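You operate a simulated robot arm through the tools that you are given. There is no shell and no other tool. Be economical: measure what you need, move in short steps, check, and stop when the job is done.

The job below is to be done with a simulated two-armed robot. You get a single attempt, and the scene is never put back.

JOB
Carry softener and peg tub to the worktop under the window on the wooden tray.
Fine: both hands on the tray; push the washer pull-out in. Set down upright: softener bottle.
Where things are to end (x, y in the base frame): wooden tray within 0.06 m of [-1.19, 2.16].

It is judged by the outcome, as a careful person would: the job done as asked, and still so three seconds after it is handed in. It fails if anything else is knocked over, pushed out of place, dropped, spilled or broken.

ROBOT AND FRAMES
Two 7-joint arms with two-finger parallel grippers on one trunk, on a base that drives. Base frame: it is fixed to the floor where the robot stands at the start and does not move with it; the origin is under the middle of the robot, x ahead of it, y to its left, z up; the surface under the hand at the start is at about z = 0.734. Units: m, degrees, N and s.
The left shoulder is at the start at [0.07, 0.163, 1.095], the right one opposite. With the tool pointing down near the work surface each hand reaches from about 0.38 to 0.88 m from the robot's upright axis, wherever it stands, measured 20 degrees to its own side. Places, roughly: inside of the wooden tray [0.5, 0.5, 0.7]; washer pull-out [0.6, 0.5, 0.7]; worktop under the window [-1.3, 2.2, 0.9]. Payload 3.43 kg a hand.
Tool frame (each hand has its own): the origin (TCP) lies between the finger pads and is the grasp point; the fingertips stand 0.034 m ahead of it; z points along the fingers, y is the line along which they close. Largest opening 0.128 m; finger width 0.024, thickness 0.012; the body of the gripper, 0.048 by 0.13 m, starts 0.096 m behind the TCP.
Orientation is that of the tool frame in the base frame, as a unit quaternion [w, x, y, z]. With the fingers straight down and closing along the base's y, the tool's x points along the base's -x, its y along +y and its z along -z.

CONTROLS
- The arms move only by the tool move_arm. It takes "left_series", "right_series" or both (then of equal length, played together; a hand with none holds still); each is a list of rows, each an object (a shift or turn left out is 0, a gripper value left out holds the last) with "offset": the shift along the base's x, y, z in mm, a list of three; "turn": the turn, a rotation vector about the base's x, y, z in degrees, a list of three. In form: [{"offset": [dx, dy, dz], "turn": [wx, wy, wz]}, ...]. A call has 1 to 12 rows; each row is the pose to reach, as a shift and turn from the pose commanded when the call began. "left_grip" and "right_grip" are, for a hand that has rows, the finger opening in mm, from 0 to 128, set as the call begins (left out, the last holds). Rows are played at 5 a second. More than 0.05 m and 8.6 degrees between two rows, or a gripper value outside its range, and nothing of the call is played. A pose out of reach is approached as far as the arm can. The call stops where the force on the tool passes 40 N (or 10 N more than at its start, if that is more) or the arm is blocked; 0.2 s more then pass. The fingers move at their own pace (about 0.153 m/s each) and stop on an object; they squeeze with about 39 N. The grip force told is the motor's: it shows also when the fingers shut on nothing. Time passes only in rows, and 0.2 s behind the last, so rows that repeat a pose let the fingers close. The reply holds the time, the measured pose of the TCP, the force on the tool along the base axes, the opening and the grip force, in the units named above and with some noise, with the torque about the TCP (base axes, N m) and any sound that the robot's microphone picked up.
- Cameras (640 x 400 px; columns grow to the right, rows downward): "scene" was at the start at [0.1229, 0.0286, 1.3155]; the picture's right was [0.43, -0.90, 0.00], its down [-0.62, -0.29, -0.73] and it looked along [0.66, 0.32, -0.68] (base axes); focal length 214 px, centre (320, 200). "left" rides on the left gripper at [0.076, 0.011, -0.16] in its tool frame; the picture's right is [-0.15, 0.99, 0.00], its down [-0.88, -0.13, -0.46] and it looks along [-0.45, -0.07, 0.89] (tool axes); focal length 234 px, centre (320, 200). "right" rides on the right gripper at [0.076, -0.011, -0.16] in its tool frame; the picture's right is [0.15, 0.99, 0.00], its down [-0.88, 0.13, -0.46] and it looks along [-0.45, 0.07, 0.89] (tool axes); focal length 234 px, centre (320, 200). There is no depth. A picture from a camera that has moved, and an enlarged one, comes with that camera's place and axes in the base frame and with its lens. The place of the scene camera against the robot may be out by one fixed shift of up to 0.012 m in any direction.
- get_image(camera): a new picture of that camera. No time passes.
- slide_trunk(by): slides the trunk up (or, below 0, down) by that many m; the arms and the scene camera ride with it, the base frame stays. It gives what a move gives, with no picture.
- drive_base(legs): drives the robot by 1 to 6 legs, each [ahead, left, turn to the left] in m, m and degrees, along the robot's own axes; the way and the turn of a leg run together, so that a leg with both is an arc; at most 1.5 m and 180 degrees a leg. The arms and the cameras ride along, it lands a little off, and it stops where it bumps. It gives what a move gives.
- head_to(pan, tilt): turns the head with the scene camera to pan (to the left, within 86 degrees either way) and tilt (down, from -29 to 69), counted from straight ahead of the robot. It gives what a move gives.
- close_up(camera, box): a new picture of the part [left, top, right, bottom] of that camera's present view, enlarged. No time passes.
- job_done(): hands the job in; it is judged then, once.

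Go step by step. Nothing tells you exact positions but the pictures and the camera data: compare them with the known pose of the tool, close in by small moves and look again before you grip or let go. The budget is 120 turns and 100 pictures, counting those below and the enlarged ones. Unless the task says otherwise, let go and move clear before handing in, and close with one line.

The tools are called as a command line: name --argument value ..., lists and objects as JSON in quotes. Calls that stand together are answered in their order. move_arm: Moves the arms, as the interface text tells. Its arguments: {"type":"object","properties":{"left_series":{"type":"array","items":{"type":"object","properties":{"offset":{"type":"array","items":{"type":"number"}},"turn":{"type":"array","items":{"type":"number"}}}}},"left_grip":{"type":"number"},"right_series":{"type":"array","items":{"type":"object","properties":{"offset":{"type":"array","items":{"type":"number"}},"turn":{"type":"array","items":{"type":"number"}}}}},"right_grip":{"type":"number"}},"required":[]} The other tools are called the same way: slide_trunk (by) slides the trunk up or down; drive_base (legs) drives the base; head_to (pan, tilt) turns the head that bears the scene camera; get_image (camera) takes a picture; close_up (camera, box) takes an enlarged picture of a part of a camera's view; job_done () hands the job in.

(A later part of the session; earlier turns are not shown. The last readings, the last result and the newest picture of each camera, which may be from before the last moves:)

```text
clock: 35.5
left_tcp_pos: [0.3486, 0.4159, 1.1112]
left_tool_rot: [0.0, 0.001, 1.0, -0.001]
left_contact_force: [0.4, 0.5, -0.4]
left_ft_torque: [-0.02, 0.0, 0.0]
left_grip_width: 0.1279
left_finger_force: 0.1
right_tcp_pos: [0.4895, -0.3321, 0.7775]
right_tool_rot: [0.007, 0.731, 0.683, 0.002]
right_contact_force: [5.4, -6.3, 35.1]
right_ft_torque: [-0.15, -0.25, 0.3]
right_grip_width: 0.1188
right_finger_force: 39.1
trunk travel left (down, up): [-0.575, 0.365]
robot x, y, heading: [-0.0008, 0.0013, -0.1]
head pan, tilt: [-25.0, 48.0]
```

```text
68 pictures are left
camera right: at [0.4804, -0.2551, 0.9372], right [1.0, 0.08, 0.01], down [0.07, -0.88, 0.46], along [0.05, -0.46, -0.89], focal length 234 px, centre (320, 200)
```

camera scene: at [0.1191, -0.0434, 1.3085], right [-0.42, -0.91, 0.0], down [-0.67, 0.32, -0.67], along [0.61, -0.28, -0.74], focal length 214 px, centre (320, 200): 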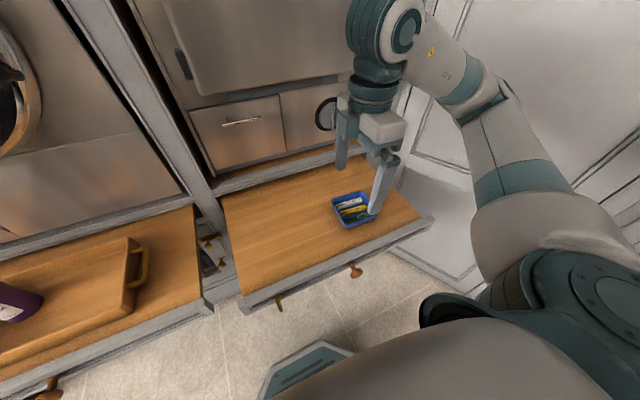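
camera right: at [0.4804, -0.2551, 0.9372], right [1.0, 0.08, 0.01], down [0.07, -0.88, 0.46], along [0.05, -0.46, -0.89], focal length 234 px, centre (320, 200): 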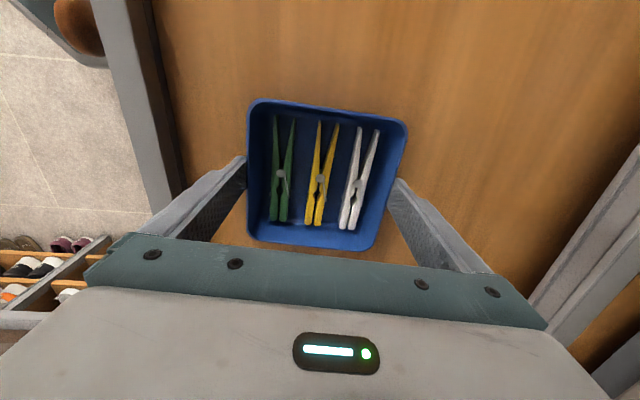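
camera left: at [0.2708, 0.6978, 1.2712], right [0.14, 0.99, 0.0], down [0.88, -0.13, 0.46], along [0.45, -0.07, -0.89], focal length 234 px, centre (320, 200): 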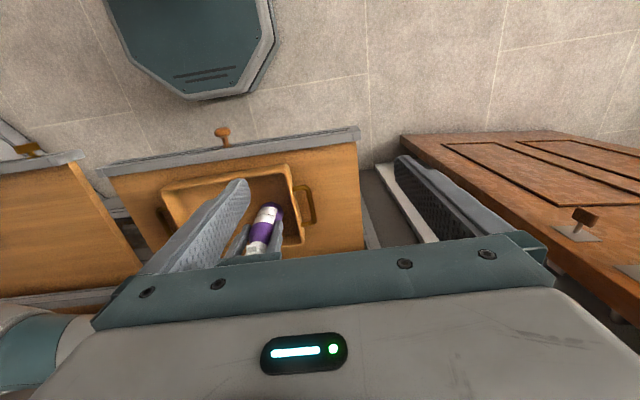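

It gripped at 119 mm with the tips slightly pressing on the board. Lifting a little and checking the hold.

move_arm --right_series '[{"offset": [0, 0, 5]}, {"offset": [0, 0, 15]}, {"offset": [0, 0, 30]}, {"offset": [0, 0, 30]}]'

get_image --camera "right"

close_up --camera "scene" --box '[300, 130, 440, 250]'

```text
clock: 36.5
left_tcp_pos: [0.3503, 0.4153, 1.1112]
left_tool_rot: [0.0, 0.001, 1.0, 0.0]
left_contact_force: [0.2, -0.1, 0.9]
left_ft_torque: [-0.05, -0.01, -0.05]
left_grip_width: 0.1276
left_finger_force: 0.0
right_tcp_pos: [0.4886, -0.3322, 0.8055]
right_tool_rot: [0.003, 0.73, 0.684, -0.001]
right_contact_force: [0.5, 0.1, -1.3]
right_ft_torque: [0.0, -0.02, -0.01]
right_grip_width: 0.1186
right_finger_force: 38.8
trunk travel left (down, up): [-0.575, 0.365]
robot x, y, heading: [-0.0016, -0.0057, -0.1]
head pan, tilt: [-25.0, 48.0]
```

```text
67 pictures are left
camera right: at [0.4815, -0.2555, 0.9643], right [1.0, 0.08, 0.0], down [0.07, -0.89, 0.46], along [0.04, -0.46, -0.89], focal length 234 px, centre (320, 200)
```

right: 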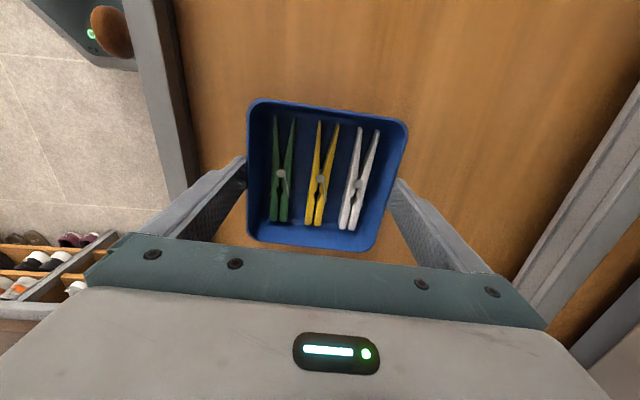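

```text
3.33 times, centred on (370, 190) of scene
camera zoom: at [0.1192, -0.0437, 1.3084], right [-0.43, -0.9, 0.0], down [-0.67, 0.32, -0.67], along [0.61, -0.28, -0.74], focal length 715 px, centre (153, 233)
```

zoom: 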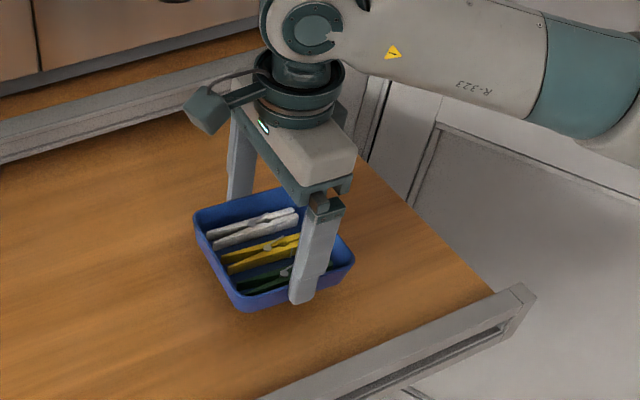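

The tub is lifted level and held. I'll raise it, drive left 0.38 m, and bring it over the tray.

move_arm --right_series '[{"offset": [0, 0, 40]}, {"offset": [0, 0, 80]}, {"offset": [0, 0, 120]}, {"offset": [0, 20, 160]}, {"offset": [0, 50, 190]}, {"offset": [0, 80, 200]}, {"offset": [0, 80, 200]}]'

drive_base --legs '[[0, 0.38, 0]]'

head_to --pan 10 --tilt 52

get_image --camera "scene"

```text
clock: 38.1
left_tcp_pos: [0.3508, 0.4149, 1.1108]
left_tool_rot: [0.0, 0.001, 1.0, 0.0]
left_contact_force: [-0.6, -0.6, -0.4]
left_ft_torque: [0.04, 0.02, 0.04]
left_grip_width: 0.1282
left_finger_force: 0.0
right_tcp_pos: [0.4882, -0.2522, 1.0045]
right_tool_rot: [0.003, 0.73, 0.684, 0.001]
right_contact_force: [0.6, -0.5, -1.2]
right_ft_torque: [0.01, -0.04, -0.01]
right_grip_width: 0.1185
right_finger_force: 39.3
trunk travel left (down, up): [-0.575, 0.365]
robot x, y, heading: [0.0023, -0.0033, -0.3]
head pan, tilt: [-25.0, 48.0]
```

```text
clock: 40.5
left_tcp_pos: [0.3508, 0.7976, 1.1111]
left_tool_rot: [0.0, 0.0, 1.0, 0.0]
left_contact_force: [0.1, 1.0, 0.2]
left_ft_torque: [-0.01, -0.01, 0.03]
left_grip_width: 0.1277
left_finger_force: 0.0
right_tcp_pos: [0.4902, 0.1284, 1.004]
right_tool_rot: [0.004, 0.73, 0.683, -0.001]
right_contact_force: [-0.5, 0.7, -1.4]
right_ft_torque: [0.03, -0.01, -0.01]
right_grip_width: 0.1186
right_finger_force: 39.3
trunk travel left (down, up): [-0.575, 0.365]
robot x, y, heading: [0.0011, 0.3785, -0.5]
head pan, tilt: [-25.0, 48.0]
```

```text
clock: 41.5
left_tcp_pos: [0.3522, 0.7962, 1.1108]
left_tool_rot: [0.0, 0.001, 1.0, 0.001]
left_contact_force: [0.2, -0.9, 0.2]
left_ft_torque: [0.01, -0.02, 0.01]
left_grip_width: 0.1282
left_finger_force: 0.1
right_tcp_pos: [0.4906, 0.1272, 1.004]
right_tool_rot: [0.003, 0.73, 0.683, 0.0]
right_contact_force: [0.1, -0.4, -1.4]
right_ft_torque: [0.01, -0.03, -0.01]
right_grip_width: 0.1185
right_finger_force: 38.9
trunk travel left (down, up): [-0.575, 0.365]
robot x, y, heading: [0.0016, 0.3774, -0.2]
head pan, tilt: [10.0, 52.0]
```

```text
65 pictures are left
camera scene: at [0.1231, 0.3836, 1.3031], right [0.17, -0.99, 0.0], down [-0.78, -0.13, -0.62], along [0.61, 0.1, -0.79], focal length 214 px, centre (320, 200)
```

scene: 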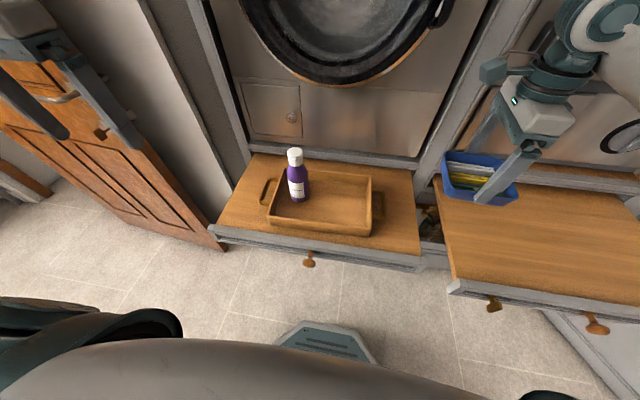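

The bottle stands well. Bringing the tub over its place in the tray at (0.542, 0.385).

move_arm --right_series '[{"offset": [8, 43, 0]}, {"offset": [16, 86, 0]}, {"offset": [24, 129, 0]}, {"offset": [32, 172, 0]}, {"offset": [40, 215, 0]}, {"offset": [52, 257, 0]}, {"offset": [52, 257, 0]}]'

get_image --camera "right"

close_up --camera "scene" --box '[220, 60, 440, 270]'

```text
clock: 43.1
left_tcp_pos: [0.3512, 0.7958, 1.1114]
left_tool_rot: [0.0, 0.001, 1.0, 0.001]
left_contact_force: [0.4, 0.4, 0.3]
left_ft_torque: [0.02, -0.01, -0.01]
left_grip_width: 0.1281
left_finger_force: 0.1
right_tcp_pos: [0.5429, 0.385, 1.0028]
right_tool_rot: [0.003, 0.73, 0.683, 0.001]
right_contact_force: [-0.5, 0.6, -2.1]
right_ft_torque: [0.04, 0.01, -0.03]
right_grip_width: 0.1186
right_finger_force: 38.9
trunk travel left (down, up): [-0.575, 0.365]
robot x, y, heading: [-0.0012, 0.3791, -0.3]
head pan, tilt: [10.0, 52.0]
```

```text
64 pictures are left
camera right: at [0.5361, 0.4615, 1.1632], right [1.0, 0.08, 0.0], down [0.07, -0.89, 0.46], along [0.04, -0.46, -0.89], focal length 234 px, centre (320, 200)
```

right: 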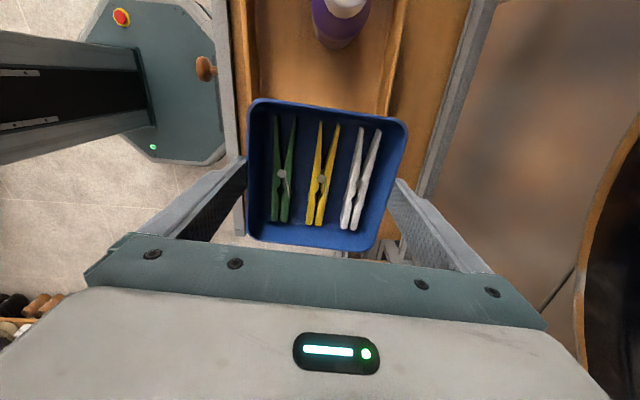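

```text
1.90 times, centred on (330, 165) of scene
camera zoom: at [0.1229, 0.3824, 1.3031], right [0.17, -0.99, 0.0], down [-0.78, -0.13, -0.62], along [0.61, 0.11, -0.79], focal length 408 px, centre (301, 267)
```

zoom: 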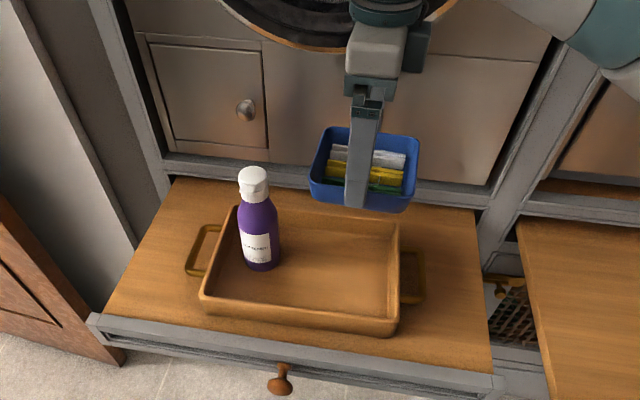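

The tray interior spans x≈0.434–0.629, so I'll shift 7 mm toward the robot. Then lower partway and check.

move_arm --right_series '[{"offset": [-7, 0, -30], "turn": [0, 0, 1]}, {"offset": [-7, 0, -65], "turn": [0, 0, 1]}, {"offset": [-7, 0, -100], "turn": [0, 0, 1]}, {"offset": [-7, 0, -135], "turn": [0, 0, 1]}, {"offset": [-7, 0, -150], "turn": [0, 0, 1]}, {"offset": [-7, 0, -150], "turn": [0, 0, 1]}]'

get_image --camera "right"

close_up --camera "scene" --box '[220, 60, 440, 270]'

```text
clock: 44.5
left_tcp_pos: [0.3523, 0.797, 1.1117]
left_tool_rot: [0.0, 0.001, 1.0, 0.0]
left_contact_force: [-0.3, 0.1, -0.1]
left_ft_torque: [-0.03, 0.0, -0.02]
left_grip_width: 0.1282
left_finger_force: 0.1
right_tcp_pos: [0.5349, 0.3845, 0.8536]
right_tool_rot: [0.003, 0.724, 0.69, 0.0]
right_contact_force: [-0.3, 0.1, -1.0]
right_ft_torque: [0.02, 0.0, 0.02]
right_grip_width: 0.1185
right_finger_force: 38.3
trunk travel left (down, up): [-0.575, 0.365]
robot x, y, heading: [0.0018, 0.3775, -0.6]
head pan, tilt: [10.0, 52.0]
```

```text
62 pictures are left
camera right: at [0.5271, 0.4613, 1.0132], right [1.0, 0.1, 0.0], down [0.09, -0.88, 0.46], along [0.05, -0.46, -0.89], focal length 234 px, centre (320, 200)
```

right: 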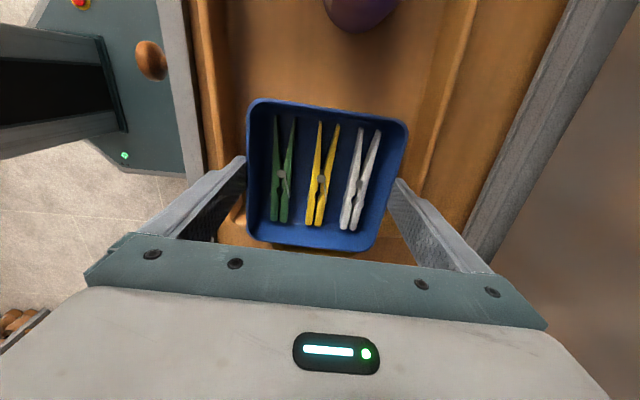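

```text
1.90 times, centred on (330, 165) of scene
camera zoom: at [0.1231, 0.3837, 1.3031], right [0.17, -0.99, 0.0], down [-0.78, -0.13, -0.62], along [0.61, 0.11, -0.79], focal length 408 px, centre (301, 267)
```

zoom: 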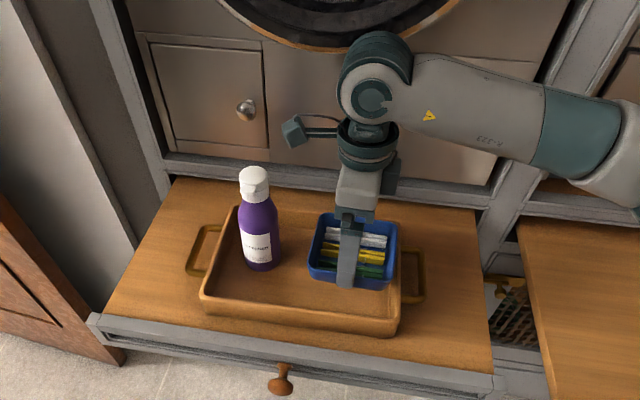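

The tub hangs inside the tray outline with clearance on all sides. Lowering gently to contact.

move_arm --right_series '[{"offset": [0, 2, -20]}, {"offset": [0, 2, -35]}, {"offset": [0, 2, -43]}, {"offset": [0, 2, -48]}, {"offset": [0, 2, -52]}, {"offset": [0, 2, -56]}, {"offset": [0, 2, -60]}]'

get_image --camera "right"

close_up --camera "scene" --box '[220, 60, 440, 270]'

```text
clock: 46.1
left_tcp_pos: [0.3486, 0.7963, 1.113]
left_tool_rot: [0.001, 0.001, 1.0, 0.0]
left_contact_force: [-0.6, -0.5, -0.1]
left_ft_torque: [-0.03, -0.02, 0.0]
left_grip_width: 0.1279
left_finger_force: 0.1
right_tcp_pos: [0.5345, 0.3884, 0.7981]
right_tool_rot: [0.005, 0.724, 0.689, 0.003]
right_contact_force: [2.9, -1.9, 36.9]
right_ft_torque: [0.03, -0.23, -0.51]
right_grip_width: 0.1192
right_finger_force: 40.0
trunk travel left (down, up): [-0.575, 0.365]
robot x, y, heading: [0.0004, 0.3785, 0.1]
head pan, tilt: [10.0, 52.0]
```

```text
60 pictures are left
camera right: at [0.5252, 0.4637, 0.958], right [1.0, 0.1, 0.01], down [0.08, -0.89, 0.46], along [0.05, -0.46, -0.89], focal length 234 px, centre (320, 200)
```

right: 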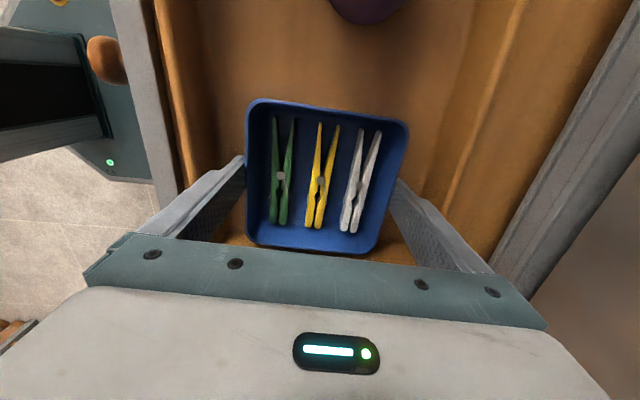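

```text
1.90 times, centred on (330, 165) of scene
camera zoom: at [0.1199, 0.3835, 1.3041], right [0.17, -0.99, 0.0], down [-0.77, -0.13, -0.62], along [0.61, 0.11, -0.79], focal length 408 px, centre (301, 267)
```

zoom: 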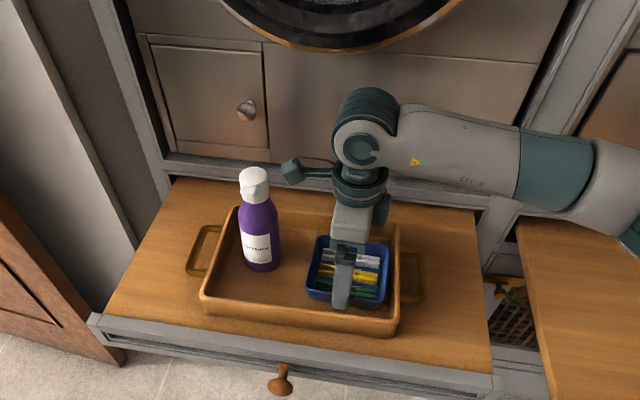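

The tub is on the tray floor. Easing off 4 mm and opening.

move_arm --right_series '[{"offset": [0, 0, 3]}, {"offset": [0, 0, 4]}]'

move_arm --right_series '[{"offset": [0, 0, 0]}, {"offset": [0, 0, 0]}, {"offset": [0, 0, 0]}]' --right_grip 128

get_image --camera "right"

```text
clock: 46.7
left_tcp_pos: [0.3502, 0.7967, 1.1111]
left_tool_rot: [0.001, 0.0, 1.0, 0.0]
left_contact_force: [-0.6, -0.2, 0.4]
left_ft_torque: [0.02, 0.01, 0.03]
left_grip_width: 0.1281
left_finger_force: 0.1
right_tcp_pos: [0.5347, 0.388, 0.7973]
right_tool_rot: [0.004, 0.723, 0.691, 0.0]
right_contact_force: [0.9, 3.6, 14.7]
right_ft_torque: [0.48, -0.88, 0.05]
right_grip_width: 0.1184
right_finger_force: 39.5
trunk travel left (down, up): [-0.575, 0.365]
robot x, y, heading: [0.0009, 0.3728, -0.1]
head pan, tilt: [10.0, 52.0]
```

```text
clock: 47.5
left_tcp_pos: [0.3524, 0.7955, 1.1107]
left_tool_rot: [0.0, 0.001, 1.0, 0.0]
left_contact_force: [0.2, 1.0, -0.4]
left_ft_torque: [0.0, -0.01, 0.04]
left_grip_width: 0.1279
left_finger_force: 0.1
right_tcp_pos: [0.5355, 0.3863, 0.7979]
right_tool_rot: [0.003, 0.724, 0.689, -0.001]
right_contact_force: [-0.5, -0.1, 0.4]
right_ft_torque: [0.03, -0.03, -0.02]
right_grip_width: 0.1278
right_finger_force: 0.1
trunk travel left (down, up): [-0.575, 0.365]
robot x, y, heading: [0.0007, 0.3767, -0.1]
head pan, tilt: [10.0, 52.0]
```

```text
58 pictures are left
camera right: at [0.5271, 0.4636, 0.9572], right [1.0, 0.1, 0.0], down [0.09, -0.88, 0.46], along [0.05, -0.46, -0.89], focal length 234 px, centre (320, 200)
```

right: 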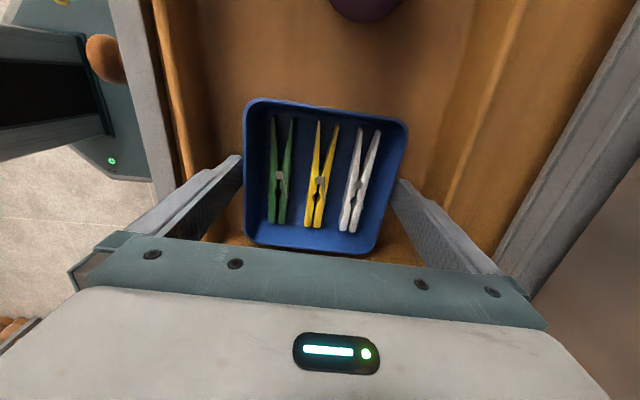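

The tub is released in the tray. Raising the hand clear and turning it back to neutral.

move_arm --right_series '[{"offset": [0, 0, 15]}, {"offset": [0, 0, 35]}, {"offset": [0, 0, 70]}, {"offset": [0, 0, 110]}, {"offset": [0, 0, 150]}, {"offset": [0, -30, 190]}, {"offset": [0, -60, 220]}, {"offset": [0, -60, 220]}]'

move_arm --right_series '[{"offset": [0, -5, 0], "turn": [0, 0, 8]}, {"offset": [0, -10, 0], "turn": [0, 0, 16]}, {"offset": [0, -20, 0], "turn": [0, 0, 24]}, {"offset": [0, -30, 0], "turn": [0, 0, 32]}, {"offset": [0, -40, 0], "turn": [0, 0, 40]}, {"offset": [0, -50, 0], "turn": [0, 0, 48]}, {"offset": [0, -60, 0], "turn": [0, 0, 56]}, {"offset": [0, -60, 0], "turn": [0, 0, 64]}, {"offset": [0, -60, 0], "turn": [0, 0, 72]}, {"offset": [0, -60, 0], "turn": [0, 0, 80]}, {"offset": [0, -60, 0], "turn": [0, 0, 88]}, {"offset": [0, -60, 0], "turn": [0, 0, 92.5]}]'

drive_base --legs '[[0, 0.07, 0]]'

get_image --camera "right"

get_image --camera "left"

close_up --camera "scene" --box '[220, 80, 440, 270]'

```text
clock: 49.3
left_tcp_pos: [0.3507, 0.7974, 1.1103]
left_tool_rot: [0.0, 0.001, 1.0, 0.0]
left_contact_force: [-0.8, -0.2, 0.0]
left_ft_torque: [-0.03, 0.02, 0.01]
left_grip_width: 0.1281
left_finger_force: 0.0
right_tcp_pos: [0.5368, 0.3283, 1.018]
right_tool_rot: [0.003, 0.724, 0.69, -0.001]
right_contact_force: [-0.5, 0.2, 0.8]
right_ft_torque: [-0.03, -0.01, 0.02]
right_grip_width: 0.128
right_finger_force: 0.1
trunk travel left (down, up): [-0.575, 0.365]
robot x, y, heading: [0.0029, 0.3792, -0.3]
head pan, tilt: [10.0, 52.0]
```

```text
clock: 51.9
left_tcp_pos: [0.3521, 0.7965, 1.1108]
left_tool_rot: [0.0, 0.001, 1.0, 0.0]
left_contact_force: [-0.1, 0.8, -0.5]
left_ft_torque: [-0.03, 0.0, -0.05]
left_grip_width: 0.128
left_finger_force: 0.0
right_tcp_pos: [0.5358, 0.266, 1.0177]
right_tool_rot: [0.003, 0.002, 1.0, 0.003]
right_contact_force: [-0.3, -0.2, 0.4]
right_ft_torque: [-0.02, 0.03, 0.02]
right_grip_width: 0.1278
right_finger_force: 0.0
trunk travel left (down, up): [-0.575, 0.365]
robot x, y, heading: [0.0012, 0.3792, -0.1]
head pan, tilt: [10.0, 52.0]
```

```text
clock: 52.9
left_tcp_pos: [0.3516, 0.8666, 1.1107]
left_tool_rot: [0.0, 0.001, 1.0, 0.0]
left_contact_force: [0.8, -0.1, 0.2]
left_ft_torque: [-0.03, 0.01, 0.02]
left_grip_width: 0.1282
left_finger_force: 0.0
right_tcp_pos: [0.5365, 0.3365, 1.0177]
right_tool_rot: [0.001, 0.002, 1.0, 0.002]
right_contact_force: [0.4, 0.4, 0.4]
right_ft_torque: [-0.01, -0.02, -0.02]
right_grip_width: 0.128
right_finger_force: 0.0
trunk travel left (down, up): [-0.575, 0.365]
robot x, y, heading: [0.0039, 0.4457, -0.1]
head pan, tilt: [10.0, 52.0]
```

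```text
57 pictures are left
camera right: at [0.4593, 0.3246, 1.1776], right [-0.14, 0.99, 0.0], down [0.88, 0.12, 0.46], along [0.46, 0.07, -0.89], focal length 234 px, centre (320, 200)
```

right: 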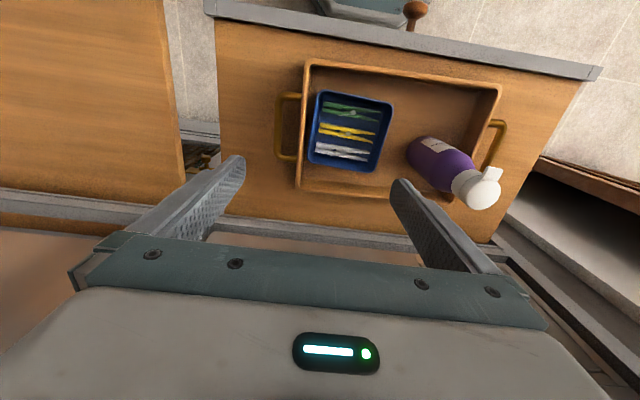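

```text
56 pictures are left
camera left: at [0.2756, 0.8774, 1.2701], right [0.15, 0.99, 0.0], down [0.88, -0.13, 0.46], along [0.45, -0.07, -0.89], focal length 234 px, centre (320, 200)
```

left: 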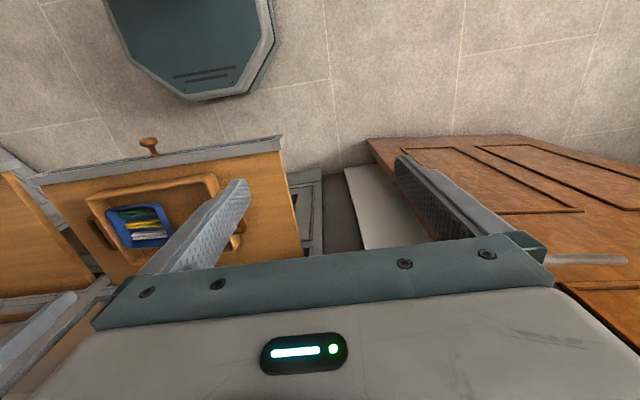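

```text
2.11 times, centred on (330, 175) of scene
camera zoom: at [0.1232, 0.4537, 1.3031], right [0.17, -0.99, 0.0], down [-0.78, -0.13, -0.62], along [0.61, 0.1, -0.79], focal length 452 px, centre (299, 253)
```

zoom: 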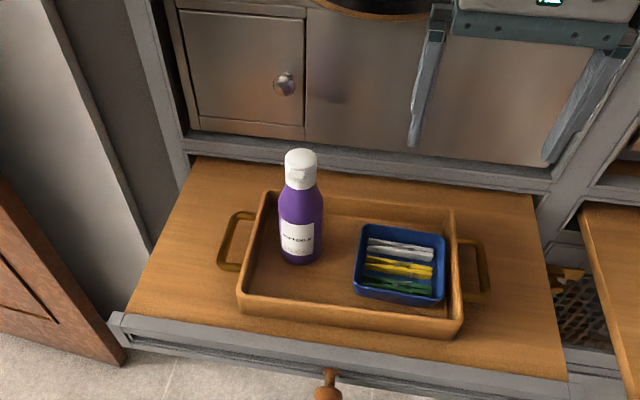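

Both items sit stably in the tray. Next I bring both hands above the two end handles, with narrowed grippers, to measure them.

move_arm --right_series '[{"offset": [0, -15, 0]}, {"offset": [0, -30, 0]}, {"offset": [0, -45, 0]}, {"offset": [0, -62, 0]}, {"offset": [0, -62, -30]}, {"offset": [0, -62, -60]}, {"offset": [0, -62, -90]}, {"offset": [0, -62, -90]}, {"offset": [0, -62, -90]}]' --right_grip 28 --left_series '[{"offset": [22, -28, -10]}, {"offset": [44, -56, -20]}, {"offset": [66, -84, -30]}, {"offset": [88, -112, -40]}, {"offset": [110, -140, -50]}, {"offset": [132, -168, -60]}, {"offset": [154, -196, -65]}, {"offset": [178, -217, -70]}, {"offset": [178, -217, -70]}]' --left_grip 28

get_image --camera "right"

get_image --camera "left"

```text
clock: 54.9
left_tcp_pos: [0.5292, 0.6471, 1.0416]
left_tool_rot: [0.001, 0.001, 1.0, 0.0]
left_contact_force: [0.0, 0.0, -0.1]
left_ft_torque: [-0.01, -0.02, -0.02]
left_grip_width: 0.0279
left_finger_force: 0.0
right_tcp_pos: [0.5354, 0.2742, 0.9296]
right_tool_rot: [0.002, 0.002, 1.0, 0.002]
right_contact_force: [-0.4, -0.4, -0.7]
right_ft_torque: [-0.01, 0.01, -0.02]
right_grip_width: 0.0281
right_finger_force: 0.1
trunk travel left (down, up): [-0.575, 0.365]
robot x, y, heading: [0.0008, 0.4496, -0.2]
head pan, tilt: [10.0, 52.0]
```

```text
54 pictures are left
camera right: at [0.4586, 0.2625, 1.0881], right [-0.14, 0.99, 0.0], down [0.88, 0.12, 0.46], along [0.46, 0.07, -0.89], focal length 234 px, centre (320, 200)
```

right: 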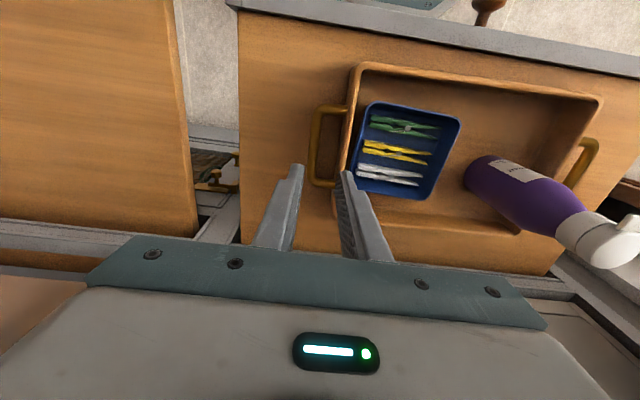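

```text
53 pictures are left
camera left: at [0.4525, 0.6589, 1.201], right [0.15, 0.99, 0.0], down [0.88, -0.13, 0.46], along [0.45, -0.07, -0.89], focal length 234 px, centre (320, 200)
```

left: 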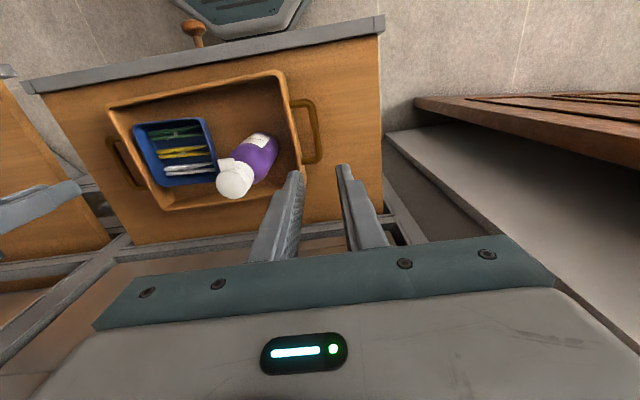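

The right bar centre is at about (0.538, 0.270) and the left at about (0.532, 0.639). Aligning and descending partway for a close check.

move_arm --right_series '[{"offset": [2, -4, 0]}, {"offset": [2, -4, -20]}, {"offset": [2, -4, -45]}, {"offset": [2, -4, -70]}, {"offset": [2, -4, -80]}, {"offset": [2, -4, -80]}]' --left_series '[{"offset": [3, -8, 0]}, {"offset": [3, -8, -45]}, {"offset": [3, -8, -90]}, {"offset": [3, -8, -135]}, {"offset": [3, -8, -180]}, {"offset": [3, -8, -190]}]'

get_image --camera "right"

get_image --camera "left"

close_up --camera "scene" --box '[220, 80, 440, 270]'

```text
clock: 56.3
left_tcp_pos: [0.5314, 0.6418, 0.8506]
left_tool_rot: [0.0, 0.001, 1.0, 0.0]
left_contact_force: [-0.4, 0.0, 0.2]
left_ft_torque: [0.01, -0.01, -0.02]
left_grip_width: 0.0278
left_finger_force: 0.1
right_tcp_pos: [0.5377, 0.2707, 0.8482]
right_tool_rot: [0.003, 0.003, 1.0, 0.002]
right_contact_force: [-0.1, -0.1, 0.5]
right_ft_torque: [0.03, -0.02, 0.03]
right_grip_width: 0.0279
right_finger_force: 0.1
trunk travel left (down, up): [-0.575, 0.365]
robot x, y, heading: [-0.0005, 0.4477, -0.2]
head pan, tilt: [10.0, 52.0]
```

```text
52 pictures are left
camera right: at [0.4609, 0.2581, 1.0078], right [-0.14, 0.99, 0.0], down [0.88, 0.12, 0.46], along [0.46, 0.07, -0.89], focal length 234 px, centre (320, 200)
```

right: 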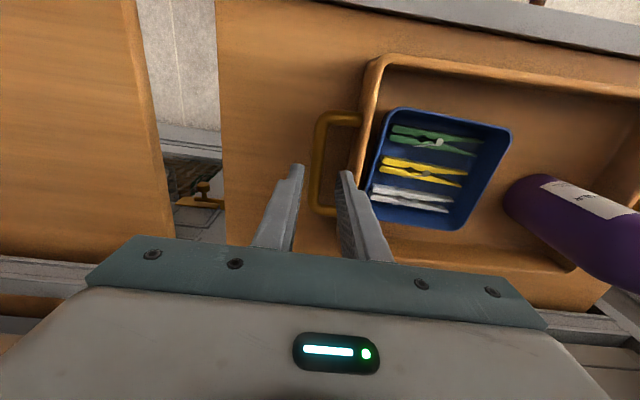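

```text
51 pictures are left
camera left: at [0.4558, 0.6524, 1.0102], right [0.15, 0.99, 0.0], down [0.88, -0.13, 0.46], along [0.45, -0.07, -0.89], focal length 234 px, centre (320, 200)
```

left: 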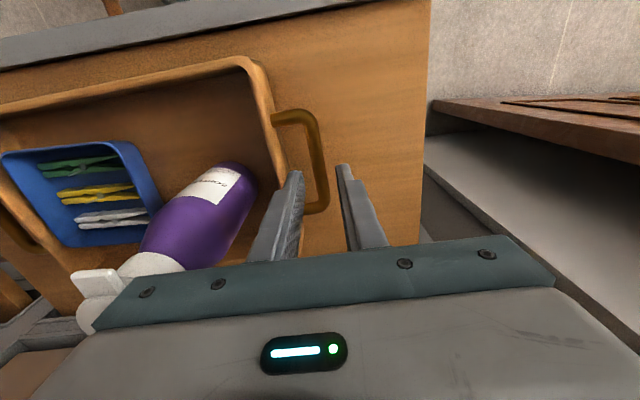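

```text
2.11 times, centred on (330, 175) of scene
camera zoom: at [0.1228, 0.4528, 1.3032], right [0.17, -0.99, 0.0], down [-0.78, -0.13, -0.62], along [0.61, 0.11, -0.79], focal length 452 px, centre (299, 253)
```

zoom: 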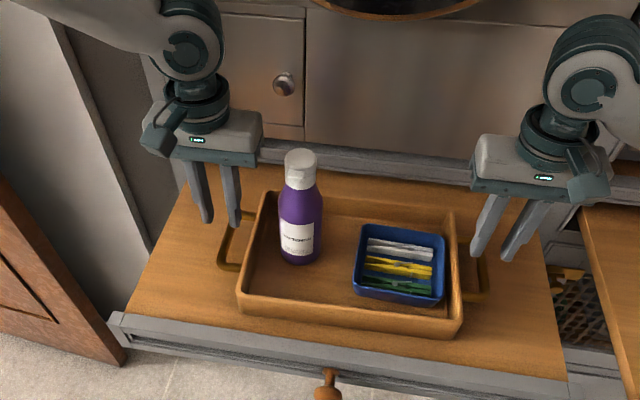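

Both hands are lined up over the bars. Descending to z≈0.792 with fingers at 24 mm.

move_arm --right_series '[{"offset": [-1, -1, 0]}, {"offset": [-1, -1, -15]}, {"offset": [-1, -1, -30]}, {"offset": [-1, -1, -45]}, {"offset": [-1, -1, -56]}, {"offset": [-1, -1, -56]}]' --right_grip 24 --left_series '[{"offset": [0, 1, 0]}, {"offset": [0, 1, -15]}, {"offset": [0, 1, -30]}, {"offset": [0, 1, -45]}, {"offset": [0, 1, -58]}, {"offset": [0, 1, -58]}]' --left_grip 24

get_image --camera "right"

get_image --camera "left"

close_up --camera "scene" --box '[220, 80, 440, 270]'

```text
clock: 57.7
left_tcp_pos: [0.5315, 0.6452, 0.7945]
left_tool_rot: [0.001, 0.001, 1.0, -0.001]
left_contact_force: [1.0, -1.9, 0.9]
left_ft_torque: [-0.02, -0.02, 0.06]
left_grip_width: 0.0251
left_finger_force: 1.4
left hand out of reach, approached as far as the arm can: row 5, 6
right_tcp_pos: [0.5358, 0.2691, 0.7903]
right_tool_rot: [0.002, 0.003, 1.0, 0.003]
right_contact_force: [-0.8, 0.3, 0.4]
right_ft_torque: [-0.04, 0.01, -0.02]
right_grip_width: 0.0241
right_finger_force: 0.1
trunk travel left (down, up): [-0.575, 0.365]
robot x, y, heading: [0.0018, 0.4487, -0.1]
head pan, tilt: [10.0, 52.0]
```

```text
49 pictures are left
camera right: at [0.46, 0.2567, 0.9509], right [-0.14, 0.99, 0.0], down [0.88, 0.12, 0.46], along [0.45, 0.07, -0.89], focal length 234 px, centre (320, 200)
```

right: 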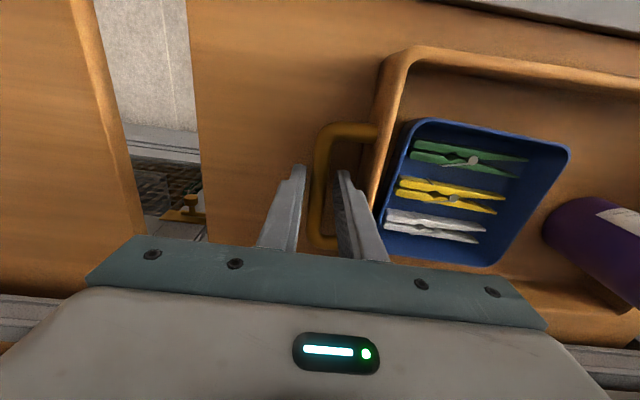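

```text
48 pictures are left
camera left: at [0.4551, 0.6557, 0.9539], right [0.15, 0.99, 0.0], down [0.88, -0.13, 0.46], along [0.45, -0.07, -0.89], focal length 234 px, centre (320, 200)
```

left: 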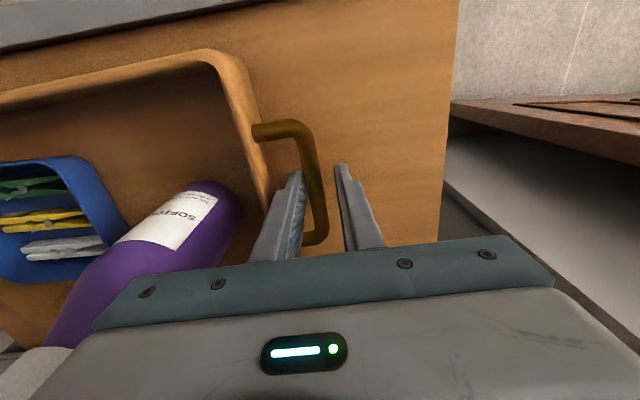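

```text
2.11 times, centred on (330, 175) of scene
camera zoom: at [0.1233, 0.4526, 1.3031], right [0.17, -0.99, 0.0], down [-0.78, -0.13, -0.62], along [0.61, 0.11, -0.79], focal length 452 px, centre (299, 253)
```

zoom: 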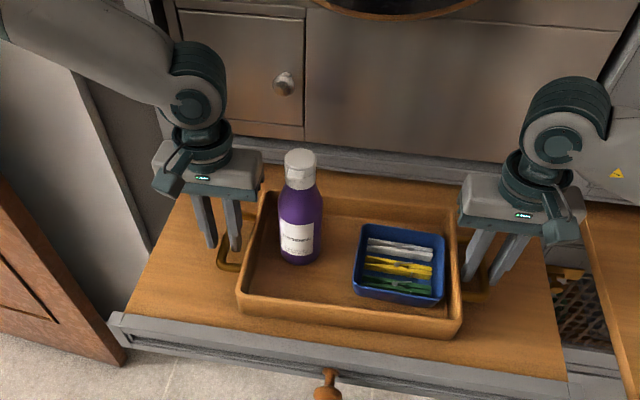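

Bars are between the fingers on both sides. Closing both grippers together.

move_arm --right_series '[{"offset": [0, 0, 0]}, {"offset": [0, 0, 0]}, {"offset": [0, 0, 0]}]' --right_grip 0 --left_series '[{"offset": [0, -3, 2]}, {"offset": [0, -3, 2]}, {"offset": [0, -3, 2]}]' --left_grip 0

get_image --camera "right"

get_image --camera "left"

```text
clock: 58.5
left_tcp_pos: [0.5311, 0.6407, 0.7974]
left_tool_rot: [0.001, 0.001, 1.0, -0.003]
left_contact_force: [3.5, -23.6, -1.4]
left_ft_torque: [-0.36, 0.02, 0.5]
left_grip_width: 0.0135
left_finger_force: 39.3
right_tcp_pos: [0.536, 0.2706, 0.7912]
right_tool_rot: [0.002, 0.001, 1.0, 0.003]
right_contact_force: [-4.6, 23.3, -0.2]
right_ft_torque: [0.3, -0.12, 0.98]
right_grip_width: 0.014
right_finger_force: 39.2
trunk travel left (down, up): [-0.575, 0.365]
robot x, y, heading: [0.0016, 0.4488, -0.0]
head pan, tilt: [10.0, 52.0]
```

```text
46 pictures are left
camera right: at [0.4603, 0.258, 0.9508], right [-0.14, 0.99, 0.01], down [0.88, 0.12, 0.46], along [0.45, 0.07, -0.89], focal length 234 px, centre (320, 200)
```

right: 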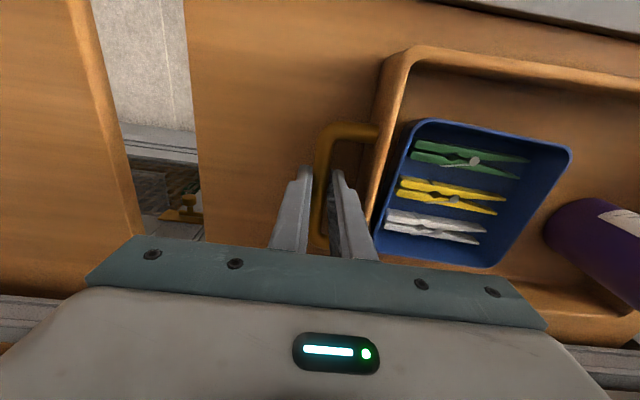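

```text
45 pictures are left
camera left: at [0.4555, 0.6532, 0.9566], right [0.15, 0.99, -0.01], down [0.88, -0.13, 0.46], along [0.45, -0.07, -0.89], focal length 234 px, centre (320, 200)
```

left: 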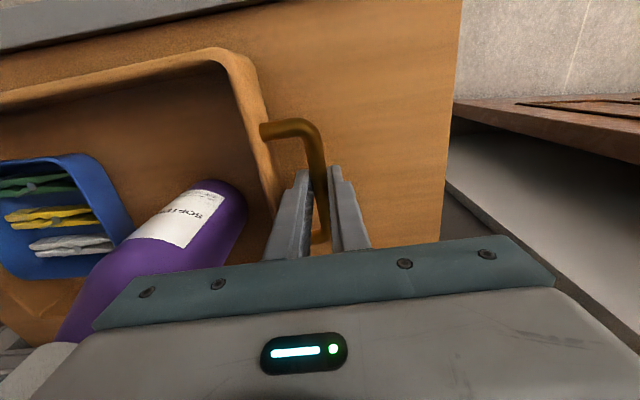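

Both bars are gripped, about 14 mm each, with some tension between the hands. I'll relax it slightly, then lift with the trunk so both hands rise together.

move_arm --right_series '[{"offset": [0, 1, 0]}, {"offset": [0, 1, 0]}]' --left_series '[{"offset": [0, -2, 0]}, {"offset": [0, -2, 0]}]'

slide_trunk --by 0.03

get_image --camera "scene"

```text
clock: 59.1
left_tcp_pos: [0.5314, 0.6417, 0.7988]
left_tool_rot: [0.001, 0.0, 1.0, -0.002]
left_contact_force: [5.0, -24.3, -0.7]
left_ft_torque: [-0.4, -0.26, 0.6]
left_grip_width: 0.0135
left_finger_force: 39.5
right_tcp_pos: [0.5377, 0.2707, 0.7902]
right_tool_rot: [0.001, 0.002, 1.0, 0.003]
right_contact_force: [-4.0, 24.2, 0.9]
right_ft_torque: [0.28, 0.32, 0.98]
right_grip_width: 0.014
right_finger_force: 38.9
trunk travel left (down, up): [-0.575, 0.365]
robot x, y, heading: [0.0031, 0.4487, 0.2]
head pan, tilt: [10.0, 52.0]
```

```text
clock: 59.9
left_tcp_pos: [0.5314, 0.6417, 0.8281]
left_tool_rot: [0.0, 0.0, 1.0, -0.002]
left_contact_force: [5.0, -23.9, -6.9]
left_ft_torque: [-0.39, -0.2, 0.59]
left_grip_width: 0.0133
left_finger_force: 39.2
right_tcp_pos: [0.5382, 0.2698, 0.8198]
right_tool_rot: [0.002, 0.002, 1.0, 0.003]
right_contact_force: [-5.1, 24.1, -5.2]
right_ft_torque: [0.26, 0.31, 1.01]
right_grip_width: 0.0141
right_finger_force: 39.6
trunk travel left (down, up): [-0.605, 0.335]
robot x, y, heading: [0.0, 0.4486, -0.0]
head pan, tilt: [10.0, 52.0]
```

```text
44 pictures are left
camera scene: at [0.125, 0.453, 1.3329], right [0.17, -0.99, 0.0], down [-0.78, -0.13, -0.61], along [0.61, 0.11, -0.79], focal length 214 px, centre (320, 200)
```

scene: 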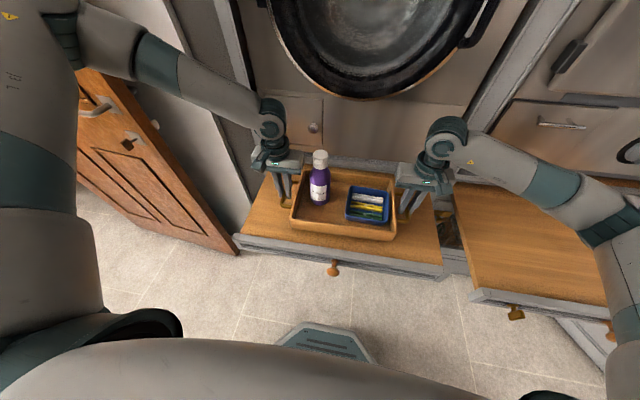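

The tray is off the pull-out and level. I'll reduce the pull between the hands a little more, then raise further.

move_arm --right_series '[{"offset": [0, 2, 0]}, {"offset": [0, 4, 0]}, {"offset": [0, 4, 0]}]' --left_series '[{"offset": [0, -2, 0]}, {"offset": [0, -4, 0]}, {"offset": [0, -4, 0]}]'

slide_trunk --by 0.12

close_up --camera "scene" --box '[200, 80, 460, 290]'

```text
clock: 60.7
left_tcp_pos: [0.5301, 0.6421, 0.8291]
left_tool_rot: [-0.001, 0.0, 1.0, 0.001]
left_contact_force: [4.2, 6.8, -6.9]
left_ft_torque: [0.13, 0.04, 0.69]
left_grip_width: 0.0135
left_finger_force: 39.3
right_tcp_pos: [0.5377, 0.2709, 0.8203]
right_tool_rot: [0.003, 0.004, 1.0, 0.001]
right_contact_force: [-4.0, -5.4, -4.5]
right_ft_torque: [-0.05, 0.05, 0.97]
right_grip_width: 0.0142
right_finger_force: 39.2
trunk travel left (down, up): [-0.605, 0.335]
robot x, y, heading: [0.0002, 0.4446, -0.2]
head pan, tilt: [10.0, 52.0]
```

```text
clock: 62.2
left_tcp_pos: [0.5299, 0.6425, 0.9498]
left_tool_rot: [-0.001, 0.0, 1.0, 0.002]
left_contact_force: [3.5, 35.3, -6.0]
left_ft_torque: [0.53, 0.02, 0.69]
left_grip_width: 0.0136
left_finger_force: 38.6
right_tcp_pos: [0.5372, 0.273, 0.9401]
right_tool_rot: [0.001, 0.002, 1.0, -0.001]
right_contact_force: [-3.8, -35.4, -5.6]
right_ft_torque: [-0.49, 0.1, 0.94]
right_grip_width: 0.0143
right_finger_force: 39.2
trunk travel left (down, up): [-0.725, 0.215]
robot x, y, heading: [-0.0024, 0.4476, -0.5]
head pan, tilt: [10.0, 52.0]
```

```text
1.90 times, centred on (330, 185) of scene
camera zoom: at [0.1247, 0.453, 1.4529], right [0.17, -0.99, 0.0], down [-0.78, -0.13, -0.61], along [0.61, 0.11, -0.79], focal length 408 px, centre (301, 229)
```

zoom: 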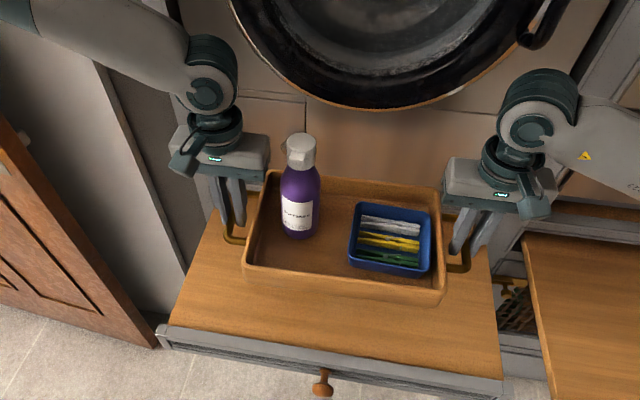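

Now the hands press together somewhat. Backing off 2 mm each side.

move_arm --right_series '[{"offset": [0, -1, 0]}, {"offset": [0, -2, 0]}, {"offset": [0, -2, 0]}, {"offset": [0, -2, 0]}]' --left_series '[{"offset": [0, 1, 0]}, {"offset": [0, 2, 0]}, {"offset": [0, 2, 0]}, {"offset": [0, 2, 0]}]'

head_to --pan 80 --tilt 25

get_image --camera "scene"

```text
clock: 63.2
left_tcp_pos: [0.5289, 0.6424, 0.9507]
left_tool_rot: [0.0, 0.0, 1.0, -0.001]
left_contact_force: [3.0, 21.6, -5.6]
left_ft_torque: [0.36, 0.03, 0.67]
left_grip_width: 0.0133
left_finger_force: 38.9
right_tcp_pos: [0.5374, 0.2724, 0.9419]
right_tool_rot: [0.002, 0.002, 1.0, 0.001]
right_contact_force: [-3.6, -22.4, -5.2]
right_ft_torque: [-0.31, 0.04, 0.95]
right_grip_width: 0.0141
right_finger_force: 39.4
trunk travel left (down, up): [-0.725, 0.215]
robot x, y, heading: [-0.0001, 0.4492, -0.3]
head pan, tilt: [10.0, 52.0]
```

```text
clock: 64.6
left_tcp_pos: [0.5308, 0.6429, 0.9492]
left_tool_rot: [0.0, 0.001, 1.0, 0.0]
left_contact_force: [4.0, 16.4, -6.7]
left_ft_torque: [0.29, -0.06, 0.74]
left_grip_width: 0.0133
left_finger_force: 39.2
right_tcp_pos: [0.5375, 0.2725, 0.9406]
right_tool_rot: [0.001, 0.003, 1.0, 0.003]
right_contact_force: [-4.5, -16.7, -5.4]
right_ft_torque: [-0.24, 0.11, 1.0]
right_grip_width: 0.0142
right_finger_force: 38.6
trunk travel left (down, up): [-0.725, 0.215]
robot x, y, heading: [-0.0005, 0.4464, 0.0]
head pan, tilt: [80.0, 25.0]
```

```text
42 pictures are left
camera scene: at [0.0668, 0.5309, 1.4932], right [0.98, -0.18, 0.0], down [-0.08, -0.42, -0.91], along [0.16, 0.89, -0.42], focal length 214 px, centre (320, 200)
```

scene: 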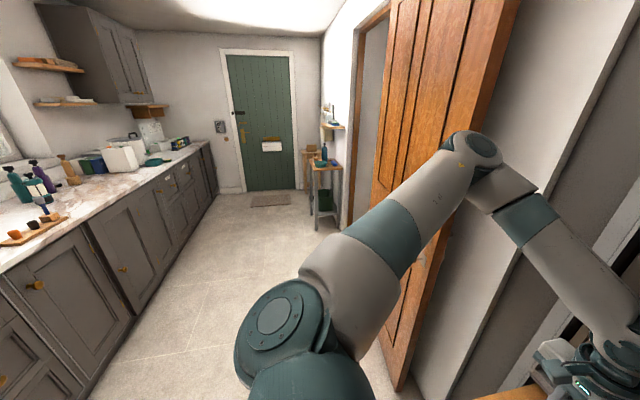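

The aisle is clear, and the target spot is free between the sponge board (ends y≈1.86) and the bins (y≈2.8). I'll raise the trunk, back out, turn left and look.

slide_trunk --by 0.15

drive_base --legs '[[-0.3, 0, 0]]'

head_to --pan 0 --tilt 50

get_image --camera "scene"

```text
clock: 66.3
left_tcp_pos: [0.5299, 0.6413, 1.0985]
left_tool_rot: [0.0, 0.0, 1.0, -0.001]
left_contact_force: [2.8, 12.9, -6.7]
left_ft_torque: [0.22, 0.01, 0.67]
left_grip_width: 0.0134
left_finger_force: 38.9
right_tcp_pos: [0.5366, 0.2722, 1.0911]
right_tool_rot: [0.002, 0.002, 1.0, 0.002]
right_contact_force: [-4.7, -13.0, -6.5]
right_ft_torque: [-0.15, 0.07, 0.93]
right_grip_width: 0.0142
right_finger_force: 38.7
trunk travel left (down, up): [-0.875, 0.065]
robot x, y, heading: [-0.0011, 0.4471, -0.2]
head pan, tilt: [80.0, 25.0]
```

```text
clock: 68.4
left_tcp_pos: [0.2306, 0.6425, 1.0976]
left_tool_rot: [-0.001, 0.001, 1.0, -0.002]
left_contact_force: [4.4, 10.9, -5.8]
left_ft_torque: [0.16, 0.0, 0.65]
left_grip_width: 0.0137
left_finger_force: 38.8
right_tcp_pos: [0.2383, 0.2726, 1.0907]
right_tool_rot: [0.001, 0.002, 1.0, 0.003]
right_contact_force: [-4.5, -9.6, -5.2]
right_ft_torque: [-0.12, 0.06, 0.95]
right_grip_width: 0.0143
right_finger_force: 38.7
trunk travel left (down, up): [-0.875, 0.065]
robot x, y, heading: [-0.3032, 0.4487, 0.1]
head pan, tilt: [80.0, 25.0]
```

```text
clock: 69.9
left_tcp_pos: [0.2293, 0.6432, 1.1003]
left_tool_rot: [0.001, 0.001, 1.0, -0.002]
left_contact_force: [4.6, 0.4, -6.5]
left_ft_torque: [-0.04, -0.31, 0.72]
left_grip_width: 0.0134
left_finger_force: 39.0
right_tcp_pos: [0.2361, 0.272, 1.0909]
right_tool_rot: [0.002, 0.002, 1.0, 0.002]
right_contact_force: [-4.8, -0.6, -6.5]
right_ft_torque: [-0.06, 0.4, 0.98]
right_grip_width: 0.014
right_finger_force: 38.9
trunk travel left (down, up): [-0.875, 0.065]
robot x, y, heading: [-0.3016, 0.4493, -0.1]
head pan, tilt: [0.0, 50.0]
```

```text
41 pictures are left
camera scene: at [-0.1736, 0.4409, 1.6057], right [0.0, -1.0, 0.0], down [-0.77, 0.0, -0.64], along [0.64, 0.0, -0.77], focal length 214 px, centre (320, 200)
```

scene: 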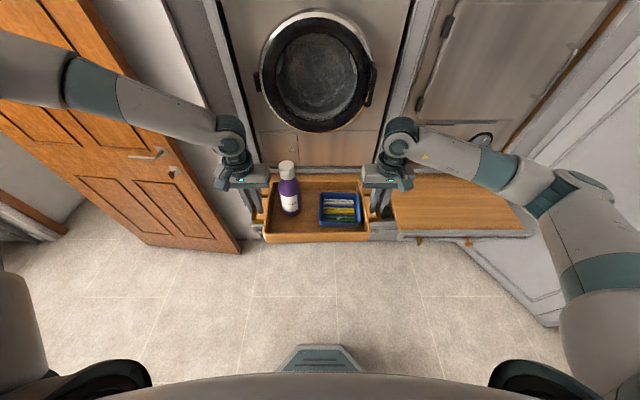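

The load is steady. Turning left 90° in place and checking.

drive_base --legs '[[0, 0, 45], [0, 0, 45]]'

head_to --pan 0 --tilt 35

get_image --camera "scene"

```text
clock: 74.4
left_tcp_pos: [-0.4896, 0.9801, 1.0986]
left_tool_rot: [0.001, -0.703, 0.711, 0.0]
left_contact_force: [-2.2, 4.3, -5.9]
left_ft_torque: [-0.04, 0.07, 0.71]
left_grip_width: 0.0137
left_finger_force: 39.3
right_tcp_pos: [-0.1192, 0.983, 1.0914]
right_tool_rot: [0.0, -0.703, 0.711, 0.003]
right_contact_force: [1.4, -4.3, -5.4]
right_ft_torque: [-0.04, -0.06, 0.95]
right_grip_width: 0.0143
right_finger_force: 39.3
trunk travel left (down, up): [-0.875, 0.065]
robot x, y, heading: [-0.3003, 0.4483, 89.2]
head pan, tilt: [0.0, 50.0]
```

```text
clock: 75.2
left_tcp_pos: [-0.4897, 0.9787, 1.1]
left_tool_rot: [0.002, -0.704, 0.71, -0.001]
left_contact_force: [-1.1, 4.1, -4.5]
left_ft_torque: [0.07, 0.02, 0.6]
left_grip_width: 0.0135
left_finger_force: 38.6
right_tcp_pos: [-0.1201, 0.9837, 1.0912]
right_tool_rot: [-0.001, -0.703, 0.711, 0.002]
right_contact_force: [1.5, -5.0, -5.5]
right_ft_torque: [-0.08, -0.03, 1.01]
right_grip_width: 0.0142
right_finger_force: 39.2
trunk travel left (down, up): [-0.875, 0.065]
robot x, y, heading: [-0.2998, 0.4502, 89.5]
head pan, tilt: [0.0, 35.0]
```

```text
40 pictures are left
camera scene: at [-0.301, 0.5808, 1.6273], right [1.0, -0.01, 0.0], down [-0.01, -0.58, -0.82], along [0.01, 0.82, -0.58], focal length 214 px, centre (320, 200)
```

scene: 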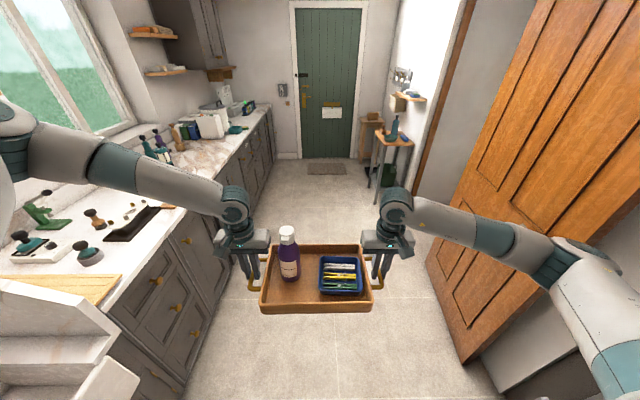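

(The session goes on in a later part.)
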